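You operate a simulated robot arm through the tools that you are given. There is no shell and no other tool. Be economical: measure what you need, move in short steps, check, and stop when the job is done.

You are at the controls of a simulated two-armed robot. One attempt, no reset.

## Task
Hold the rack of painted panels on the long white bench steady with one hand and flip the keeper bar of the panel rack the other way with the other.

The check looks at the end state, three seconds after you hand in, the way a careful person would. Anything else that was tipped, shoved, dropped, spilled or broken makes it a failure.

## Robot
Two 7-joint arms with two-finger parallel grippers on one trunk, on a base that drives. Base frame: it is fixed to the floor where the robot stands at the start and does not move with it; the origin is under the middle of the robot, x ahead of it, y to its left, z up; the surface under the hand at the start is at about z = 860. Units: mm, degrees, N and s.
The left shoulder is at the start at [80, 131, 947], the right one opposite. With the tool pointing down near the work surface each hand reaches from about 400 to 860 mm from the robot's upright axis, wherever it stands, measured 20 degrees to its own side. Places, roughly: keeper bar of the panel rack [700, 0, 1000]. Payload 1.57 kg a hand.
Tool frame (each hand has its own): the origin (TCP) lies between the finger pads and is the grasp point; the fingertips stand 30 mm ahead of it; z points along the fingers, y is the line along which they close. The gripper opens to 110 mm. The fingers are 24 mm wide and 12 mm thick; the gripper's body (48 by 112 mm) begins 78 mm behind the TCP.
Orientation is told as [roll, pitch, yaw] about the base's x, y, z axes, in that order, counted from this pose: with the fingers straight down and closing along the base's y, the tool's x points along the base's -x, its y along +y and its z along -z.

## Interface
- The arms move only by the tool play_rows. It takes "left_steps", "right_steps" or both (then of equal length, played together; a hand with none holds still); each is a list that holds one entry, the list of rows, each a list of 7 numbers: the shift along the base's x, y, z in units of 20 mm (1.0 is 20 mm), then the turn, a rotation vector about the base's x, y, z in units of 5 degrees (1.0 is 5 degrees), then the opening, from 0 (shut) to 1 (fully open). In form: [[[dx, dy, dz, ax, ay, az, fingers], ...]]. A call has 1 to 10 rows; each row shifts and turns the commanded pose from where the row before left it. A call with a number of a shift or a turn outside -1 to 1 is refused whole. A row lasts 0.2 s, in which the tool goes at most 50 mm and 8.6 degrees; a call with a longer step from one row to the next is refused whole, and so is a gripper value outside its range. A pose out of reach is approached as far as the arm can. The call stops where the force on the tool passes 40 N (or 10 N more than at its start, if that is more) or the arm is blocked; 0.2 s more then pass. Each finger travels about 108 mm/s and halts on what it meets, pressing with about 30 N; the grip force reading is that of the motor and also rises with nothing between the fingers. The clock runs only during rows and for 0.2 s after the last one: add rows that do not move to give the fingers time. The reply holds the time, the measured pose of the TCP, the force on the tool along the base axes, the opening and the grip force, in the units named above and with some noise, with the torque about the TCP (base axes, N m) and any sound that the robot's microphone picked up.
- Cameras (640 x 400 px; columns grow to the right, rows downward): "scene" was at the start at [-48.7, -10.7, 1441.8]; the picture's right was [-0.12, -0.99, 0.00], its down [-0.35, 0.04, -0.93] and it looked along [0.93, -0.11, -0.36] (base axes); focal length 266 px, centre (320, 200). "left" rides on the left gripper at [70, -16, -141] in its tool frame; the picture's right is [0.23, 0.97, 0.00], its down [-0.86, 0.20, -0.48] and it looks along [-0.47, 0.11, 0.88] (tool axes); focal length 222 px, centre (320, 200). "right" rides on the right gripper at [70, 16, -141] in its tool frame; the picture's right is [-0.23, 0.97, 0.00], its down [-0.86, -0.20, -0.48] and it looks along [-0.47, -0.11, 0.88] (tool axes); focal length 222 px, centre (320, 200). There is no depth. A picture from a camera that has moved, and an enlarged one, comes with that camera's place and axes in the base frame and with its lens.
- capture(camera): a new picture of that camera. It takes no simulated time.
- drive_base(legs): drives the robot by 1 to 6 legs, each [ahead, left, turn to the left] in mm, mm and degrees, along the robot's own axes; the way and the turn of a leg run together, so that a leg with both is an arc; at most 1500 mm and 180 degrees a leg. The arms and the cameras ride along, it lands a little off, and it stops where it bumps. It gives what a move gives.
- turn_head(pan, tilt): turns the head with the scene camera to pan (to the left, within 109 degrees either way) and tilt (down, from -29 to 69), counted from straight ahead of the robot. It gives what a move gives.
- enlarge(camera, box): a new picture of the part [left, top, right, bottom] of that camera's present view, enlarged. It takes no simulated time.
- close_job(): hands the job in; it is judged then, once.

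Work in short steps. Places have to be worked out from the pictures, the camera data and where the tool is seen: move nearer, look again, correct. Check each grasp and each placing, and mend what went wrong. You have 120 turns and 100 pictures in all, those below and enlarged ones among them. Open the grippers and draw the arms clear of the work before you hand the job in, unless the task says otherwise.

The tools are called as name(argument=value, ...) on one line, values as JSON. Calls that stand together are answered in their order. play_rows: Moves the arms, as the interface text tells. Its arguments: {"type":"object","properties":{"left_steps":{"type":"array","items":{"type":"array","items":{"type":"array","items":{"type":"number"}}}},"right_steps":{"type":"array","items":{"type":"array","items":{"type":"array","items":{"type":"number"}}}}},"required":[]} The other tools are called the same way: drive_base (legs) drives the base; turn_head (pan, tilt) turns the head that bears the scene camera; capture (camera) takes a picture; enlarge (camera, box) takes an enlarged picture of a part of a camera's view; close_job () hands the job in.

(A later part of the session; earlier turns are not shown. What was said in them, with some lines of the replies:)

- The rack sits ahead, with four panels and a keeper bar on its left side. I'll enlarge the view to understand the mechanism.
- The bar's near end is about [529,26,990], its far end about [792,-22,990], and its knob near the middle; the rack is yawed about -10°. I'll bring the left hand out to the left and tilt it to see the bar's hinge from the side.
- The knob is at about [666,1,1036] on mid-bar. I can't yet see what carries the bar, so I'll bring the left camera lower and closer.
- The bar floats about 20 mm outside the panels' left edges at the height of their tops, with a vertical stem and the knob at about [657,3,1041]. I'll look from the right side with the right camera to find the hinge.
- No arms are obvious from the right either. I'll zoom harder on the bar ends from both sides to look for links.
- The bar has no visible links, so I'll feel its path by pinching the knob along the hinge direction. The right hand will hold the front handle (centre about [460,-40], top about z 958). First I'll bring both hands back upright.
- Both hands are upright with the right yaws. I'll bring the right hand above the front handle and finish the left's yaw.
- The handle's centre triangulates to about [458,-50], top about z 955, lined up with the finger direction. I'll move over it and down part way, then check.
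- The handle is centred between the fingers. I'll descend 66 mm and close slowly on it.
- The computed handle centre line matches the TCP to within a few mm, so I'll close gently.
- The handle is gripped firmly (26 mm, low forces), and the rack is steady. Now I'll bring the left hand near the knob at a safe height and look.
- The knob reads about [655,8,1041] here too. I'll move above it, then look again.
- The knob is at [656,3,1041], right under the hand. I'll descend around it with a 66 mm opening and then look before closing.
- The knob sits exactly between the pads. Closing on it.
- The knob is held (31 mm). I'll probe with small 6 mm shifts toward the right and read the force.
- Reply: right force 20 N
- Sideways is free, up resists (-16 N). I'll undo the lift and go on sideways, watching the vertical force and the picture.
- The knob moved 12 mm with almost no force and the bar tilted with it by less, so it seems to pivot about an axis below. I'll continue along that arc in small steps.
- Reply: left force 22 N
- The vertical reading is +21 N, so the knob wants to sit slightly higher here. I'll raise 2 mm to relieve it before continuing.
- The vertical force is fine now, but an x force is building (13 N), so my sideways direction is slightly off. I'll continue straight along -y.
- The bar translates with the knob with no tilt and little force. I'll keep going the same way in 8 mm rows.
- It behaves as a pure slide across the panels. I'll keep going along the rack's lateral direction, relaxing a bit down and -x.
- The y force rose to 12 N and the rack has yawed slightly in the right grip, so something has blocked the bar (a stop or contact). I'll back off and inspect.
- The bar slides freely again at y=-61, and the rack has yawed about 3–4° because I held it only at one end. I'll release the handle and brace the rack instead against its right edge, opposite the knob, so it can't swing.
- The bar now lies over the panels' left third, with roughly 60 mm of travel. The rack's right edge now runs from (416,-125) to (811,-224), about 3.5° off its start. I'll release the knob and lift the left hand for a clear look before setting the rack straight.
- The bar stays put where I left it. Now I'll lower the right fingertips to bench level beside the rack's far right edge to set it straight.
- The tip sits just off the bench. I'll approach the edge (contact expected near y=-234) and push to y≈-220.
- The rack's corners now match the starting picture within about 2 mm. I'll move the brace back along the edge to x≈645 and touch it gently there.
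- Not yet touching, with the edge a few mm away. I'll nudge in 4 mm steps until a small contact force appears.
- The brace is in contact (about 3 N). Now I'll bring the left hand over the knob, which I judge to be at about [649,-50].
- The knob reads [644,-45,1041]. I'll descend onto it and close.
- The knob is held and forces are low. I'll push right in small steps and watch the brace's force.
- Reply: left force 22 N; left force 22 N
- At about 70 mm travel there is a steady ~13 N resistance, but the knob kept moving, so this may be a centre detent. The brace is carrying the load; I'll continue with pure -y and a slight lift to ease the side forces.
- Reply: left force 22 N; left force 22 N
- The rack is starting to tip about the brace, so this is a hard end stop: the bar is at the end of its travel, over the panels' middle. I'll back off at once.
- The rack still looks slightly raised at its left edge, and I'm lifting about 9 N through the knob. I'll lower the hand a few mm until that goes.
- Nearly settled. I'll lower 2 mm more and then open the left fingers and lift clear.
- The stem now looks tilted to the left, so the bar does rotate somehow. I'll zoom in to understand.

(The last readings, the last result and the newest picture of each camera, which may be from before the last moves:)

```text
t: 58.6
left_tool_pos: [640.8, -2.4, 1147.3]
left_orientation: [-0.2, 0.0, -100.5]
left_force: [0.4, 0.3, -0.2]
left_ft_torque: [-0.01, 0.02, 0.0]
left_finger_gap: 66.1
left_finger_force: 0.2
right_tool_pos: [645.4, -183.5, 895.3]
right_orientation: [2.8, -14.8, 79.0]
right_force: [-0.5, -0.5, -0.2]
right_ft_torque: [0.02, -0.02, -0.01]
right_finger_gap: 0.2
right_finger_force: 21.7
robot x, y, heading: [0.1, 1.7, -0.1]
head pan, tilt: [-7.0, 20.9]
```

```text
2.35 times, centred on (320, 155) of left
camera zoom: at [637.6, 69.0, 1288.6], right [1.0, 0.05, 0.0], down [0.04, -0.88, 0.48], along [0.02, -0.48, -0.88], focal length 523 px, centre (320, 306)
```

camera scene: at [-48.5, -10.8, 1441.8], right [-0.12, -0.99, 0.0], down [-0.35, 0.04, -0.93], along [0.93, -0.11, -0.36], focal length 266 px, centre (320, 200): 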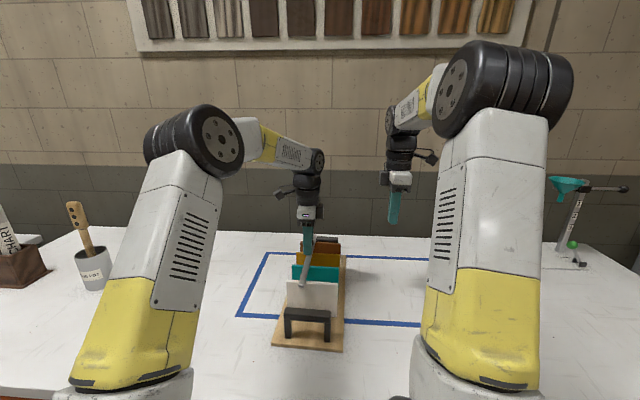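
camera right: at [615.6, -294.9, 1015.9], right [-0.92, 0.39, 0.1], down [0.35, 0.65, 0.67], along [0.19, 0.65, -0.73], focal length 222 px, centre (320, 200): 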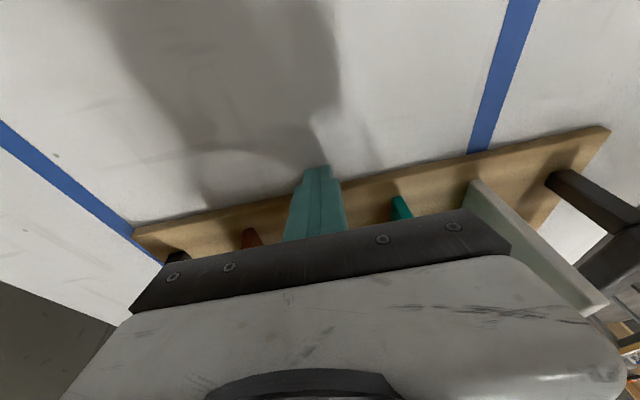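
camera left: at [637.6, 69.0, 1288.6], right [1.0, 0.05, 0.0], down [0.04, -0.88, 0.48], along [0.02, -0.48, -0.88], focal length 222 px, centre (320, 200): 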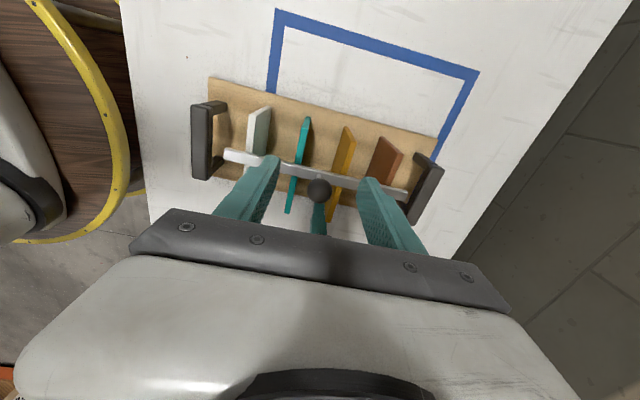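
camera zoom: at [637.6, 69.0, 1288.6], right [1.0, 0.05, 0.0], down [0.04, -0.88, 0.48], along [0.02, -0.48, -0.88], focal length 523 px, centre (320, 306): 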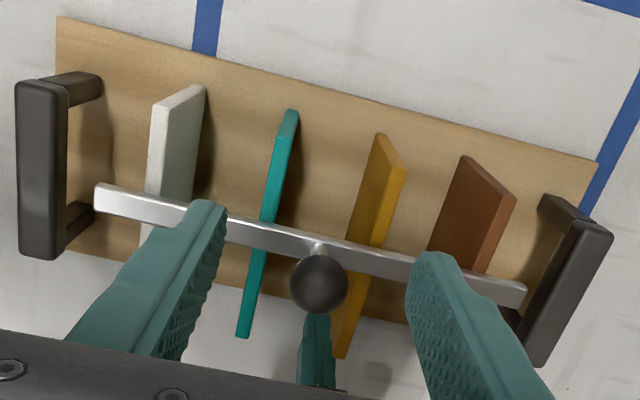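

The stem is still upright, and the bar sits about 42% across the panels; it met a firm stop at about 46% (near mid-panel). The knob is at [640,-52]. The rack ended about 9 mm left of its start, so I'll set the brace back 9 mm, then press the bar to its stop and let the rack slide gently back to it.

play_rows(right_steps=[[[0, -0.45, 0, 0, 0, 0, 0], [0, 0, 0, 0, 0, 0, 0], [0, 0, 0, 0, 0, 0, 0], [0, 0, 0, 0, 0, 0, 0], [0, 0, 0, 0, 0, 0, 0], [0, 0, 0, 0, 0, 0, 0], [0, 0, 0, 0, 0, 0, 0], [0, 0, 0, 0, 0, 0, 0]]], left_steps=[[[0, -0.8, 0, 0, 0, 0, 0.6], [0, -0.8, 0, 0, 0, 0, 0.6], [0, -0.9, 0, 0, 0, 0, 0.6], [0, 0, -1, 0, 0, 0, 0.6], [0, 0, -1, 0, 0, 0, 0.6], [0, 0, -1, 0, 0, 0, 0.6], [0, 0, -1, 0, 0, 0, 0.6], [0, 0, -1, 0, 0, 0, 0.6]]])

capture(camera="left")

```text
t: 60.4
left_tool_pos: [640.9, -53.1, 1048.2]
left_orientation: [0.0, 0.1, -100.5]
left_force: [0.6, -0.7, 0.9]
left_ft_torque: [-0.01, -0.01, -0.04]
left_finger_gap: 66.0
left_finger_force: 0.0
right_tool_pos: [644.1, -191.3, 895.5]
right_orientation: [2.8, -14.7, 79.0]
right_force: [0.8, -0.3, -0.2]
right_ft_torque: [0.01, 0.0, 0.0]
right_finger_gap: 0.1
right_finger_force: 21.4
robot x, y, heading: [1.5, -0.6, 0.1]
head pan, tilt: [-7.0, 20.9]
```

```text
35 pictures are left
camera left: at [638.1, 19.4, 1188.1], right [1.0, 0.05, 0.0], down [0.04, -0.88, 0.48], along [0.02, -0.48, -0.88], focal length 222 px, centre (320, 200)
```

left: 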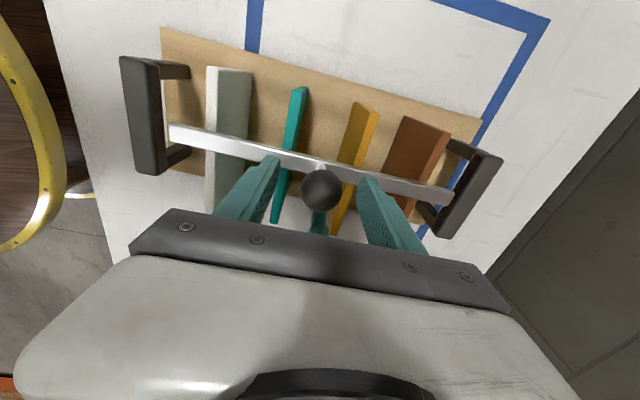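

Aligned. I'll close on the knob and push right in small steps.

play_rows(left_steps=[[[0, 0, -0.3, 0, 0, 0, 0.5], [0, 0, 0, 0, 0, 0, 0.4], [0, 0, 0, 0, 0, 0, 0.3], [0, 0, 0, 0, 0, 0, 0.2], [0, 0, 0, 0, 0, 0, 0.15], [0, 0, 0, 0, 0, 0, 0.15]]])

play_rows(left_steps=[[[-0.04, -0.2, -0.05, 0, 0, 0, 0.15], [-0.03, -0.15, 0, 0, 0, 0, 0.15], [0, 0, 0, 0, 0, 0, 0.15]]])

play_rows(left_steps=[[[-0.04, -0.2, 0, 0, 0, 0, 0.15], [0, 0, 0, 0, 0, 0, 0.15]]])

enlarge(camera="scene", box=[240, 200, 400, 355])

```text
t: 61.8
left_tool_pos: [640.2, -52.9, 1042.0]
left_orientation: [0.0, 0.0, -100.6]
left_force: [3.3, 0.2, -0.7]
left_ft_torque: [0.04, -0.03, 0.01]
left_finger_gap: 30.8
left_finger_force: 29.9
right_tool_pos: [646.1, -191.2, 894.5]
right_orientation: [2.8, -14.7, 79.0]
right_force: [0.9, -0.1, -0.6]
right_ft_torque: [0.02, -0.02, 0.01]
right_finger_gap: 0.2
right_finger_force: 21.0
robot x, y, heading: [-0.9, 0.0, -0.0]
head pan, tilt: [-7.0, 20.9]
```

```text
t: 62.6
left_tool_pos: [639.9, -58.3, 1041.8]
left_orientation: [0.1, 0.1, -100.4]
left_force: [1.7, 8.6, 16.7]
left_ft_torque: [0.29, -0.03, 0.04]
left_finger_gap: 30.9
left_finger_force: 29.9
right_tool_pos: [644.9, -191.2, 895.4]
right_orientation: [2.8, -14.7, 79.0]
right_force: [0.7, 0.5, -0.9]
right_ft_torque: [0.0, -0.03, 0.0]
right_finger_gap: 0.1
right_finger_force: 21.1
robot x, y, heading: [-2.8, 1.8, 0.2]
head pan, tilt: [-7.0, 20.9]
```

```text
t: 63.2
left_tool_pos: [637.6, -64.9, 1041.0]
left_orientation: [0.0, 0.0, -100.5]
left_force: [1.7, 8.0, 16.8]
left_ft_torque: [-0.08, 0.05, -0.01]
left_finger_gap: 31.0
left_finger_force: 29.7
right_tool_pos: [643.0, -191.6, 895.2]
right_orientation: [2.9, -14.6, 79.0]
right_force: [-0.8, -0.7, -0.5]
right_ft_torque: [0.02, 0.05, -0.01]
right_finger_gap: 0.0
right_finger_force: 21.2
robot x, y, heading: [-0.5, 0.1, 0.4]
head pan, tilt: [-7.0, 20.9]
```

```text
2.58 times, centred on (320, 278) of scene
camera zoom: at [-49.1, -10.3, 1441.8], right [-0.12, -0.99, 0.0], down [-0.35, 0.04, -0.93], along [0.93, -0.11, -0.36], focal length 686 px, centre (320, 0)
```

zoom: 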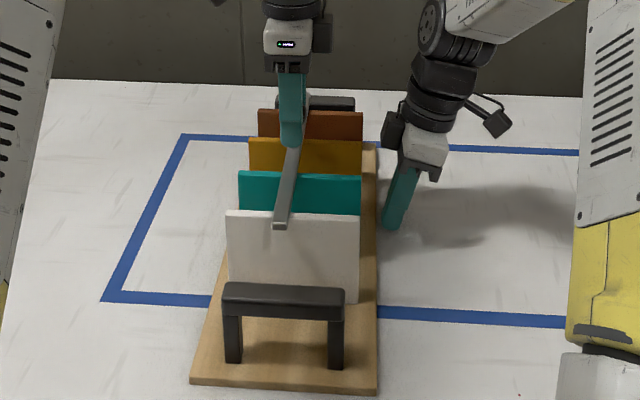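

The rack slid back within about 4 mm of its start, and the bar is at its stop. I'm pressing down about 17 N, which keeps the rack from tipping, so I'll make one firmer push against the brace to confirm it's a true stop.

play_rows(left_steps=[[[-0.02, -0.2, -0.03, 0, 0, 0, 0.15], [0, 0, 0, 0, 0, 0, 0.15]]])

play_rows(left_steps=[[[-0.02, -0.15, -0.05, 0, 0, 0, 0.15], [0, 0, 0, 0, 0, 0, 0.15]]])

enlarge(camera="scene", box=[240, 200, 400, 355])

```text
t: 63.8
left_tool_pos: [637.4, -68.4, 1041.3]
left_orientation: [0.0, 0.0, -100.5]
left_force: [0.3, 6.3, 14.3]
left_ft_torque: [0.18, -0.04, -0.06]
left_finger_gap: 30.9
left_finger_force: 30.9
right_tool_pos: [644.9, -188.9, 895.0]
right_orientation: [2.9, -14.8, 79.0]
right_force: [0.2, -0.3, 0.7]
right_ft_torque: [0.03, -0.02, -0.01]
right_finger_gap: 0.2
right_finger_force: 21.6
robot x, y, heading: [-1.5, 0.6, 0.1]
head pan, tilt: [-7.0, 20.9]
```

```text
t: 64.4
left_tool_pos: [638.1, -69.5, 1039.9]
left_orientation: [0.0, 0.1, -100.4]
left_force: [-2.5, 15.6, 18.7]
left_ft_torque: [0.09, 0.05, 0.0]
left_finger_gap: 31.0
left_finger_force: 29.9
right_tool_pos: [645.2, -193.0, 894.8]
right_orientation: [2.8, -14.7, 79.0]
right_force: [-0.3, -8.2, 0.8]
right_ft_torque: [-0.18, -0.04, -0.04]
right_finger_gap: 0.0
right_finger_force: 20.8
robot x, y, heading: [-2.5, -0.2, 0.2]
head pan, tilt: [-7.0, 20.9]
```

```text
2.58 times, centred on (320, 278) of scene
camera zoom: at [-49.3, -10.2, 1441.8], right [-0.12, -0.99, 0.0], down [-0.35, 0.04, -0.93], along [0.93, -0.11, -0.36], focal length 686 px, centre (320, 0)
```

zoom: 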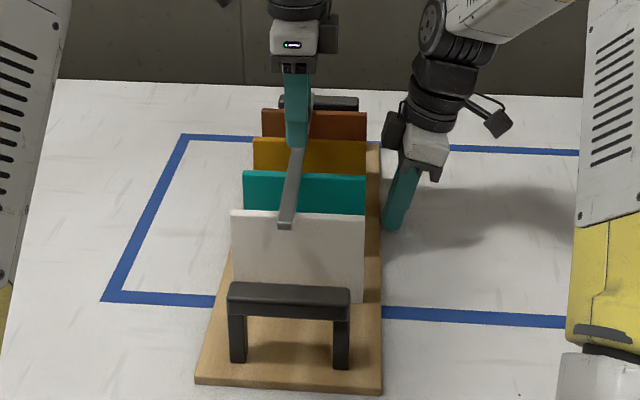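

The rack is flat and basically at its original spot, with the brace now loaded. I'll push a touch more (2 mm) to confirm the stop.

play_rows(left_steps=[[[-0.02, -0.12, -0.06, 0, 0, 0, 0.15], [0, 0, 0, 0, 0, 0, 0.15]]])

play_rows(left_steps=[[[0, -0.1, 0, 0, 0, 0, 0.15], [0, 0, 0, 0, 0, 0, 0.15]]])

enlarge(camera="scene", box=[240, 200, 400, 355])

```text
t: 65.0
left_tool_pos: [637.8, -73.2, 1038.6]
left_orientation: [0.0, -0.1, -100.5]
left_force: [-0.6, 14.6, 14.7]
left_ft_torque: [0.22, 0.0, 0.0]
left_finger_gap: 31.3
left_finger_force: 30.7
right_tool_pos: [645.2, -191.8, 895.0]
right_orientation: [2.8, -14.7, 79.0]
right_force: [-0.1, -10.3, 0.9]
right_ft_torque: [-0.28, -0.11, -0.03]
right_finger_gap: 0.2
right_finger_force: 21.5
robot x, y, heading: [4.1, -2.3, 0.2]
head pan, tilt: [-7.0, 20.9]
```

```text
t: 65.6
left_tool_pos: [635.9, -76.0, 1037.3]
left_orientation: [0.0, 0.0, -100.4]
left_force: [-5.2, 15.2, 13.8]
left_ft_torque: [0.17, -0.01, 0.02]
left_finger_gap: 31.2
left_finger_force: 30.1
right_tool_pos: [645.3, -192.3, 894.5]
right_orientation: [2.8, -14.7, 79.0]
right_force: [1.6, -14.6, 0.9]
right_ft_torque: [-0.33, 0.04, -0.06]
right_finger_gap: 0.1
right_finger_force: 21.7
robot x, y, heading: [4.4, 2.9, 0.1]
head pan, tilt: [-7.0, 20.9]
```

```text
2.58 times, centred on (320, 278) of scene
camera zoom: at [-49.2, -10.6, 1441.8], right [-0.12, -0.99, 0.0], down [-0.35, 0.04, -0.93], along [0.93, -0.11, -0.36], focal length 686 px, centre (320, 0)
```

zoom: 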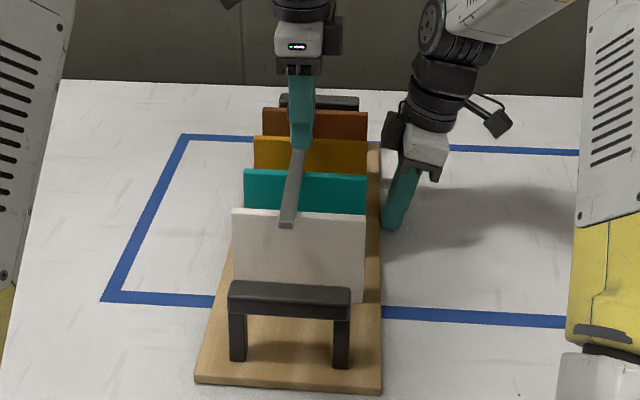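

The knob only slips in the pads now (15 N) and the bar stays at the same spot on the panels, so it is at its hard end stop, with the rack flat and in place. I'll open the left fingers, lift clear and ease the brace off.

play_rows(left_steps=[[[0, 0, 0.05, 0, 0, 0, 0.2], [0, 0, 0, 0, 0, 0, 0.3], [0, 0, 0, 0, 0, 0, 0.45], [0, 0, 0, 0, 0, 0, 0.6], [0, 0, 0, 0, 0, 0, 0.6], [0, 0, 1, 0, 0, 0, 0.6], [0, 0, 1, 0, 0, 0, 0.6], [0, 0, 1, 0, 0, 0, 0.6], [0, 0, 1, 0, 0, 0, 0.6], [0, 0.5, 1, 0, 0, 0, 0.6]]])

play_rows(left_steps=[[[0, 1, 0.5, 0, 0, 0, 0.6], [0, 1, 0.5, 0, 0, 0, 0.6], [0, 1, 0.5, 0, 0, 0, 0.6], [0, 1, 0, 0, 0, 0, 0.6]]], right_steps=[[[0, -0.3, 0, 0, 0, 0, 0], [0, -0.5, 0, 0, 0, 0, 0], [0, -1, 0, 0, 0, 0, 0], [0, -1, 0, 0, 0, 0, 0]]])

enlarge(camera="scene", box=[240, 200, 400, 355])

capture(camera="left")

```text
t: 67.8
left_tool_pos: [638.4, -66.7, 1139.6]
left_orientation: [0.1, 0.0, -100.5]
left_force: [-0.5, 0.7, 0.5]
left_ft_torque: [0.01, 0.01, 0.03]
left_finger_gap: 66.3
left_finger_force: 0.0
right_tool_pos: [646.3, -191.2, 895.0]
right_orientation: [2.8, -14.7, 79.0]
right_force: [-0.1, -1.6, 0.0]
right_ft_torque: [0.03, 0.01, -0.02]
right_finger_gap: 0.2
right_finger_force: 21.0
robot x, y, heading: [2.5, -1.4, 0.3]
head pan, tilt: [-7.0, 20.9]
```

```text
t: 68.8
left_tool_pos: [637.9, 15.0, 1169.7]
left_orientation: [0.1, 0.0, -100.5]
left_force: [-0.4, -0.3, 0.3]
left_ft_torque: [0.02, -0.01, 0.01]
left_finger_gap: 66.2
left_finger_force: 0.2
right_tool_pos: [644.0, -248.1, 895.1]
right_orientation: [3.0, -14.7, 79.0]
right_force: [-0.6, 0.2, 0.2]
right_ft_torque: [0.03, 0.02, 0.0]
right_finger_gap: 0.0
right_finger_force: 20.9
robot x, y, heading: [0.2, 2.2, -0.0]
head pan, tilt: [-7.0, 20.9]
```

```text
2.58 times, centred on (320, 278) of scene
camera zoom: at [-48.5, -10.7, 1441.8], right [-0.12, -0.99, 0.0], down [-0.35, 0.04, -0.93], along [0.93, -0.11, -0.36], focal length 686 px, centre (320, 0)
```

zoom: 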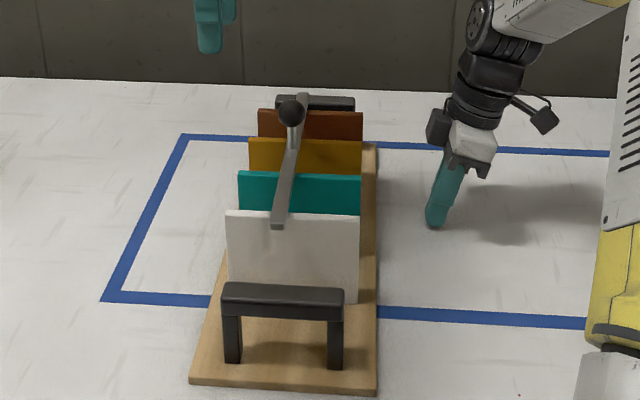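

```text
30 pictures are left
camera left: at [634.8, 86.6, 1310.2], right [1.0, 0.05, 0.0], down [0.04, -0.88, 0.48], along [0.02, -0.48, -0.88], focal length 222 px, centre (320, 200)
```

left: 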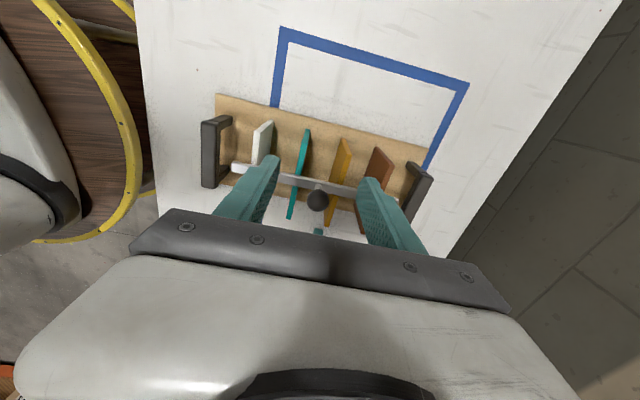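

The bar rests at its stop over the middle of the panels, stem upright, with the rack flat and within a few mm of where it began. I'll draw both arms clear with the grippers open.

play_rows(left_steps=[[[0, 1, 0.5, 0, 0, 0, 0.8], [0, 1, 0.5, 0, 0, 0, 1], [0, 1, 0.5, 0, 0, 0, 1], [0, 1, 0.5, 0, 0, 0, 1], [0, 1, 0.5, 0, 0, 0, 1], [0, 1, 0, 0, 0, 0, 1], [0, 1, 0, 0, 0, 0, 1], [0, 1, 0, 0, 0, 0, 1], [-0.5, 1, 0, 0, 0, 0, 1], [-0.5, 1, 0, 0, 0, 0, 1]]], right_steps=[[[0, -0.5, 1, 0, 0, 0, 0], [0, -0.5, 1, 0, 0, 0, 0], [0, -0.5, 1, 0, 0, 0, 0], [0, -0.5, 1, 0, 0, 0, 0], [0, -0.5, 1, 0, 0, 0, 0], [0, -0.5, 1, 0, 0, 0, 0], [0, -0.5, 1, 0, 0, 0, 0.2], [0, -0.5, 1, 0, 0, 0, 0.5], [-0.5, 0, 1, 0, 0, 0, 0.8], [-0.5, 0, 1, 0, 0, 0, 1]]])

enlarge(camera="scene", box=[230, 220, 390, 360])

capture(camera="scene")

```text
t: 71.0
left_tool_pos: [617.2, 214.9, 1216.9]
left_orientation: [0.0, 0.1, -100.4]
left_force: [0.5, -0.5, -1.0]
left_ft_torque: [0.02, 0.02, 0.04]
left_finger_gap: 109.9
left_finger_force: 0.0
right_tool_pos: [625.7, -327.9, 1096.4]
right_orientation: [2.8, -14.7, 79.0]
right_force: [-0.2, -0.9, -0.4]
right_ft_torque: [0.02, 0.01, 0.04]
right_finger_gap: 110.3
right_finger_force: 0.1
robot x, y, heading: [0.1, 3.2, -0.2]
head pan, tilt: [-7.0, 20.9]
```

```text
2.86 times, centred on (310, 290) of scene
camera zoom: at [-48.3, -10.9, 1441.8], right [-0.12, -0.99, 0.0], down [-0.35, 0.04, -0.93], along [0.93, -0.11, -0.36], focal length 760 px, centre (349, -57)
```

zoom: 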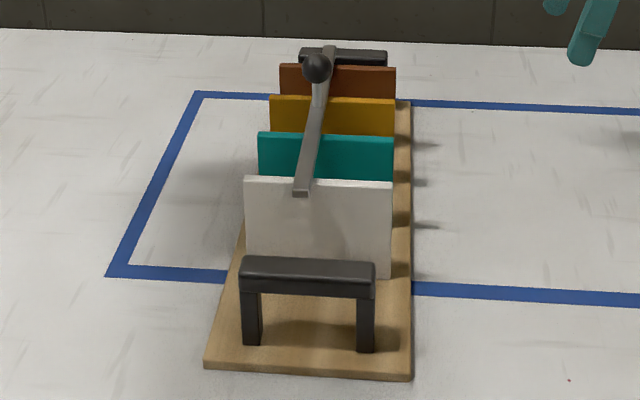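

```text
28 pictures are left
camera scene: at [-48.3, -10.9, 1441.8], right [-0.12, -0.99, 0.0], down [-0.35, 0.04, -0.93], along [0.93, -0.11, -0.36], focal length 266 px, centre (320, 200)
```

scene: 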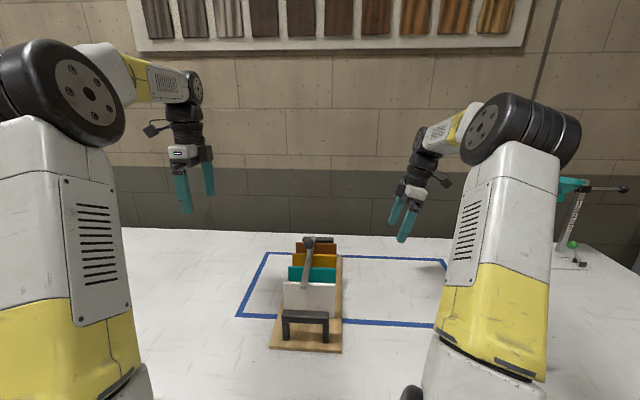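

The bar rests over the panels' middle at its stop. The rack is flat and about 5–8 mm from its starting place, nothing else was disturbed, and both hands are open and clear. Handing in.

close_job()

```text
The job is handed in.
```

I slid the keeper bar from outside the panels' left edge to a firm stop near the middle of the panels, and handed the job in. I can't be certain that stop is the true end of its travel.

- **The stop:** the bar met it at the same place each time. My hardest push was about 15 N, when the knob slipped in the fingers, so a stiffer catch isn't ruled out.
- **Holding the rack:** gripping it by the front handle let it swing about 3–4°, so I braced its right edge instead. It then tipped slightly during one push before I backed off and set it down.
- **End state:** the rack is flat and about 5–8 mm from where it started. I saw nothing else disturbed in the final picture. Both hands are open and clear.
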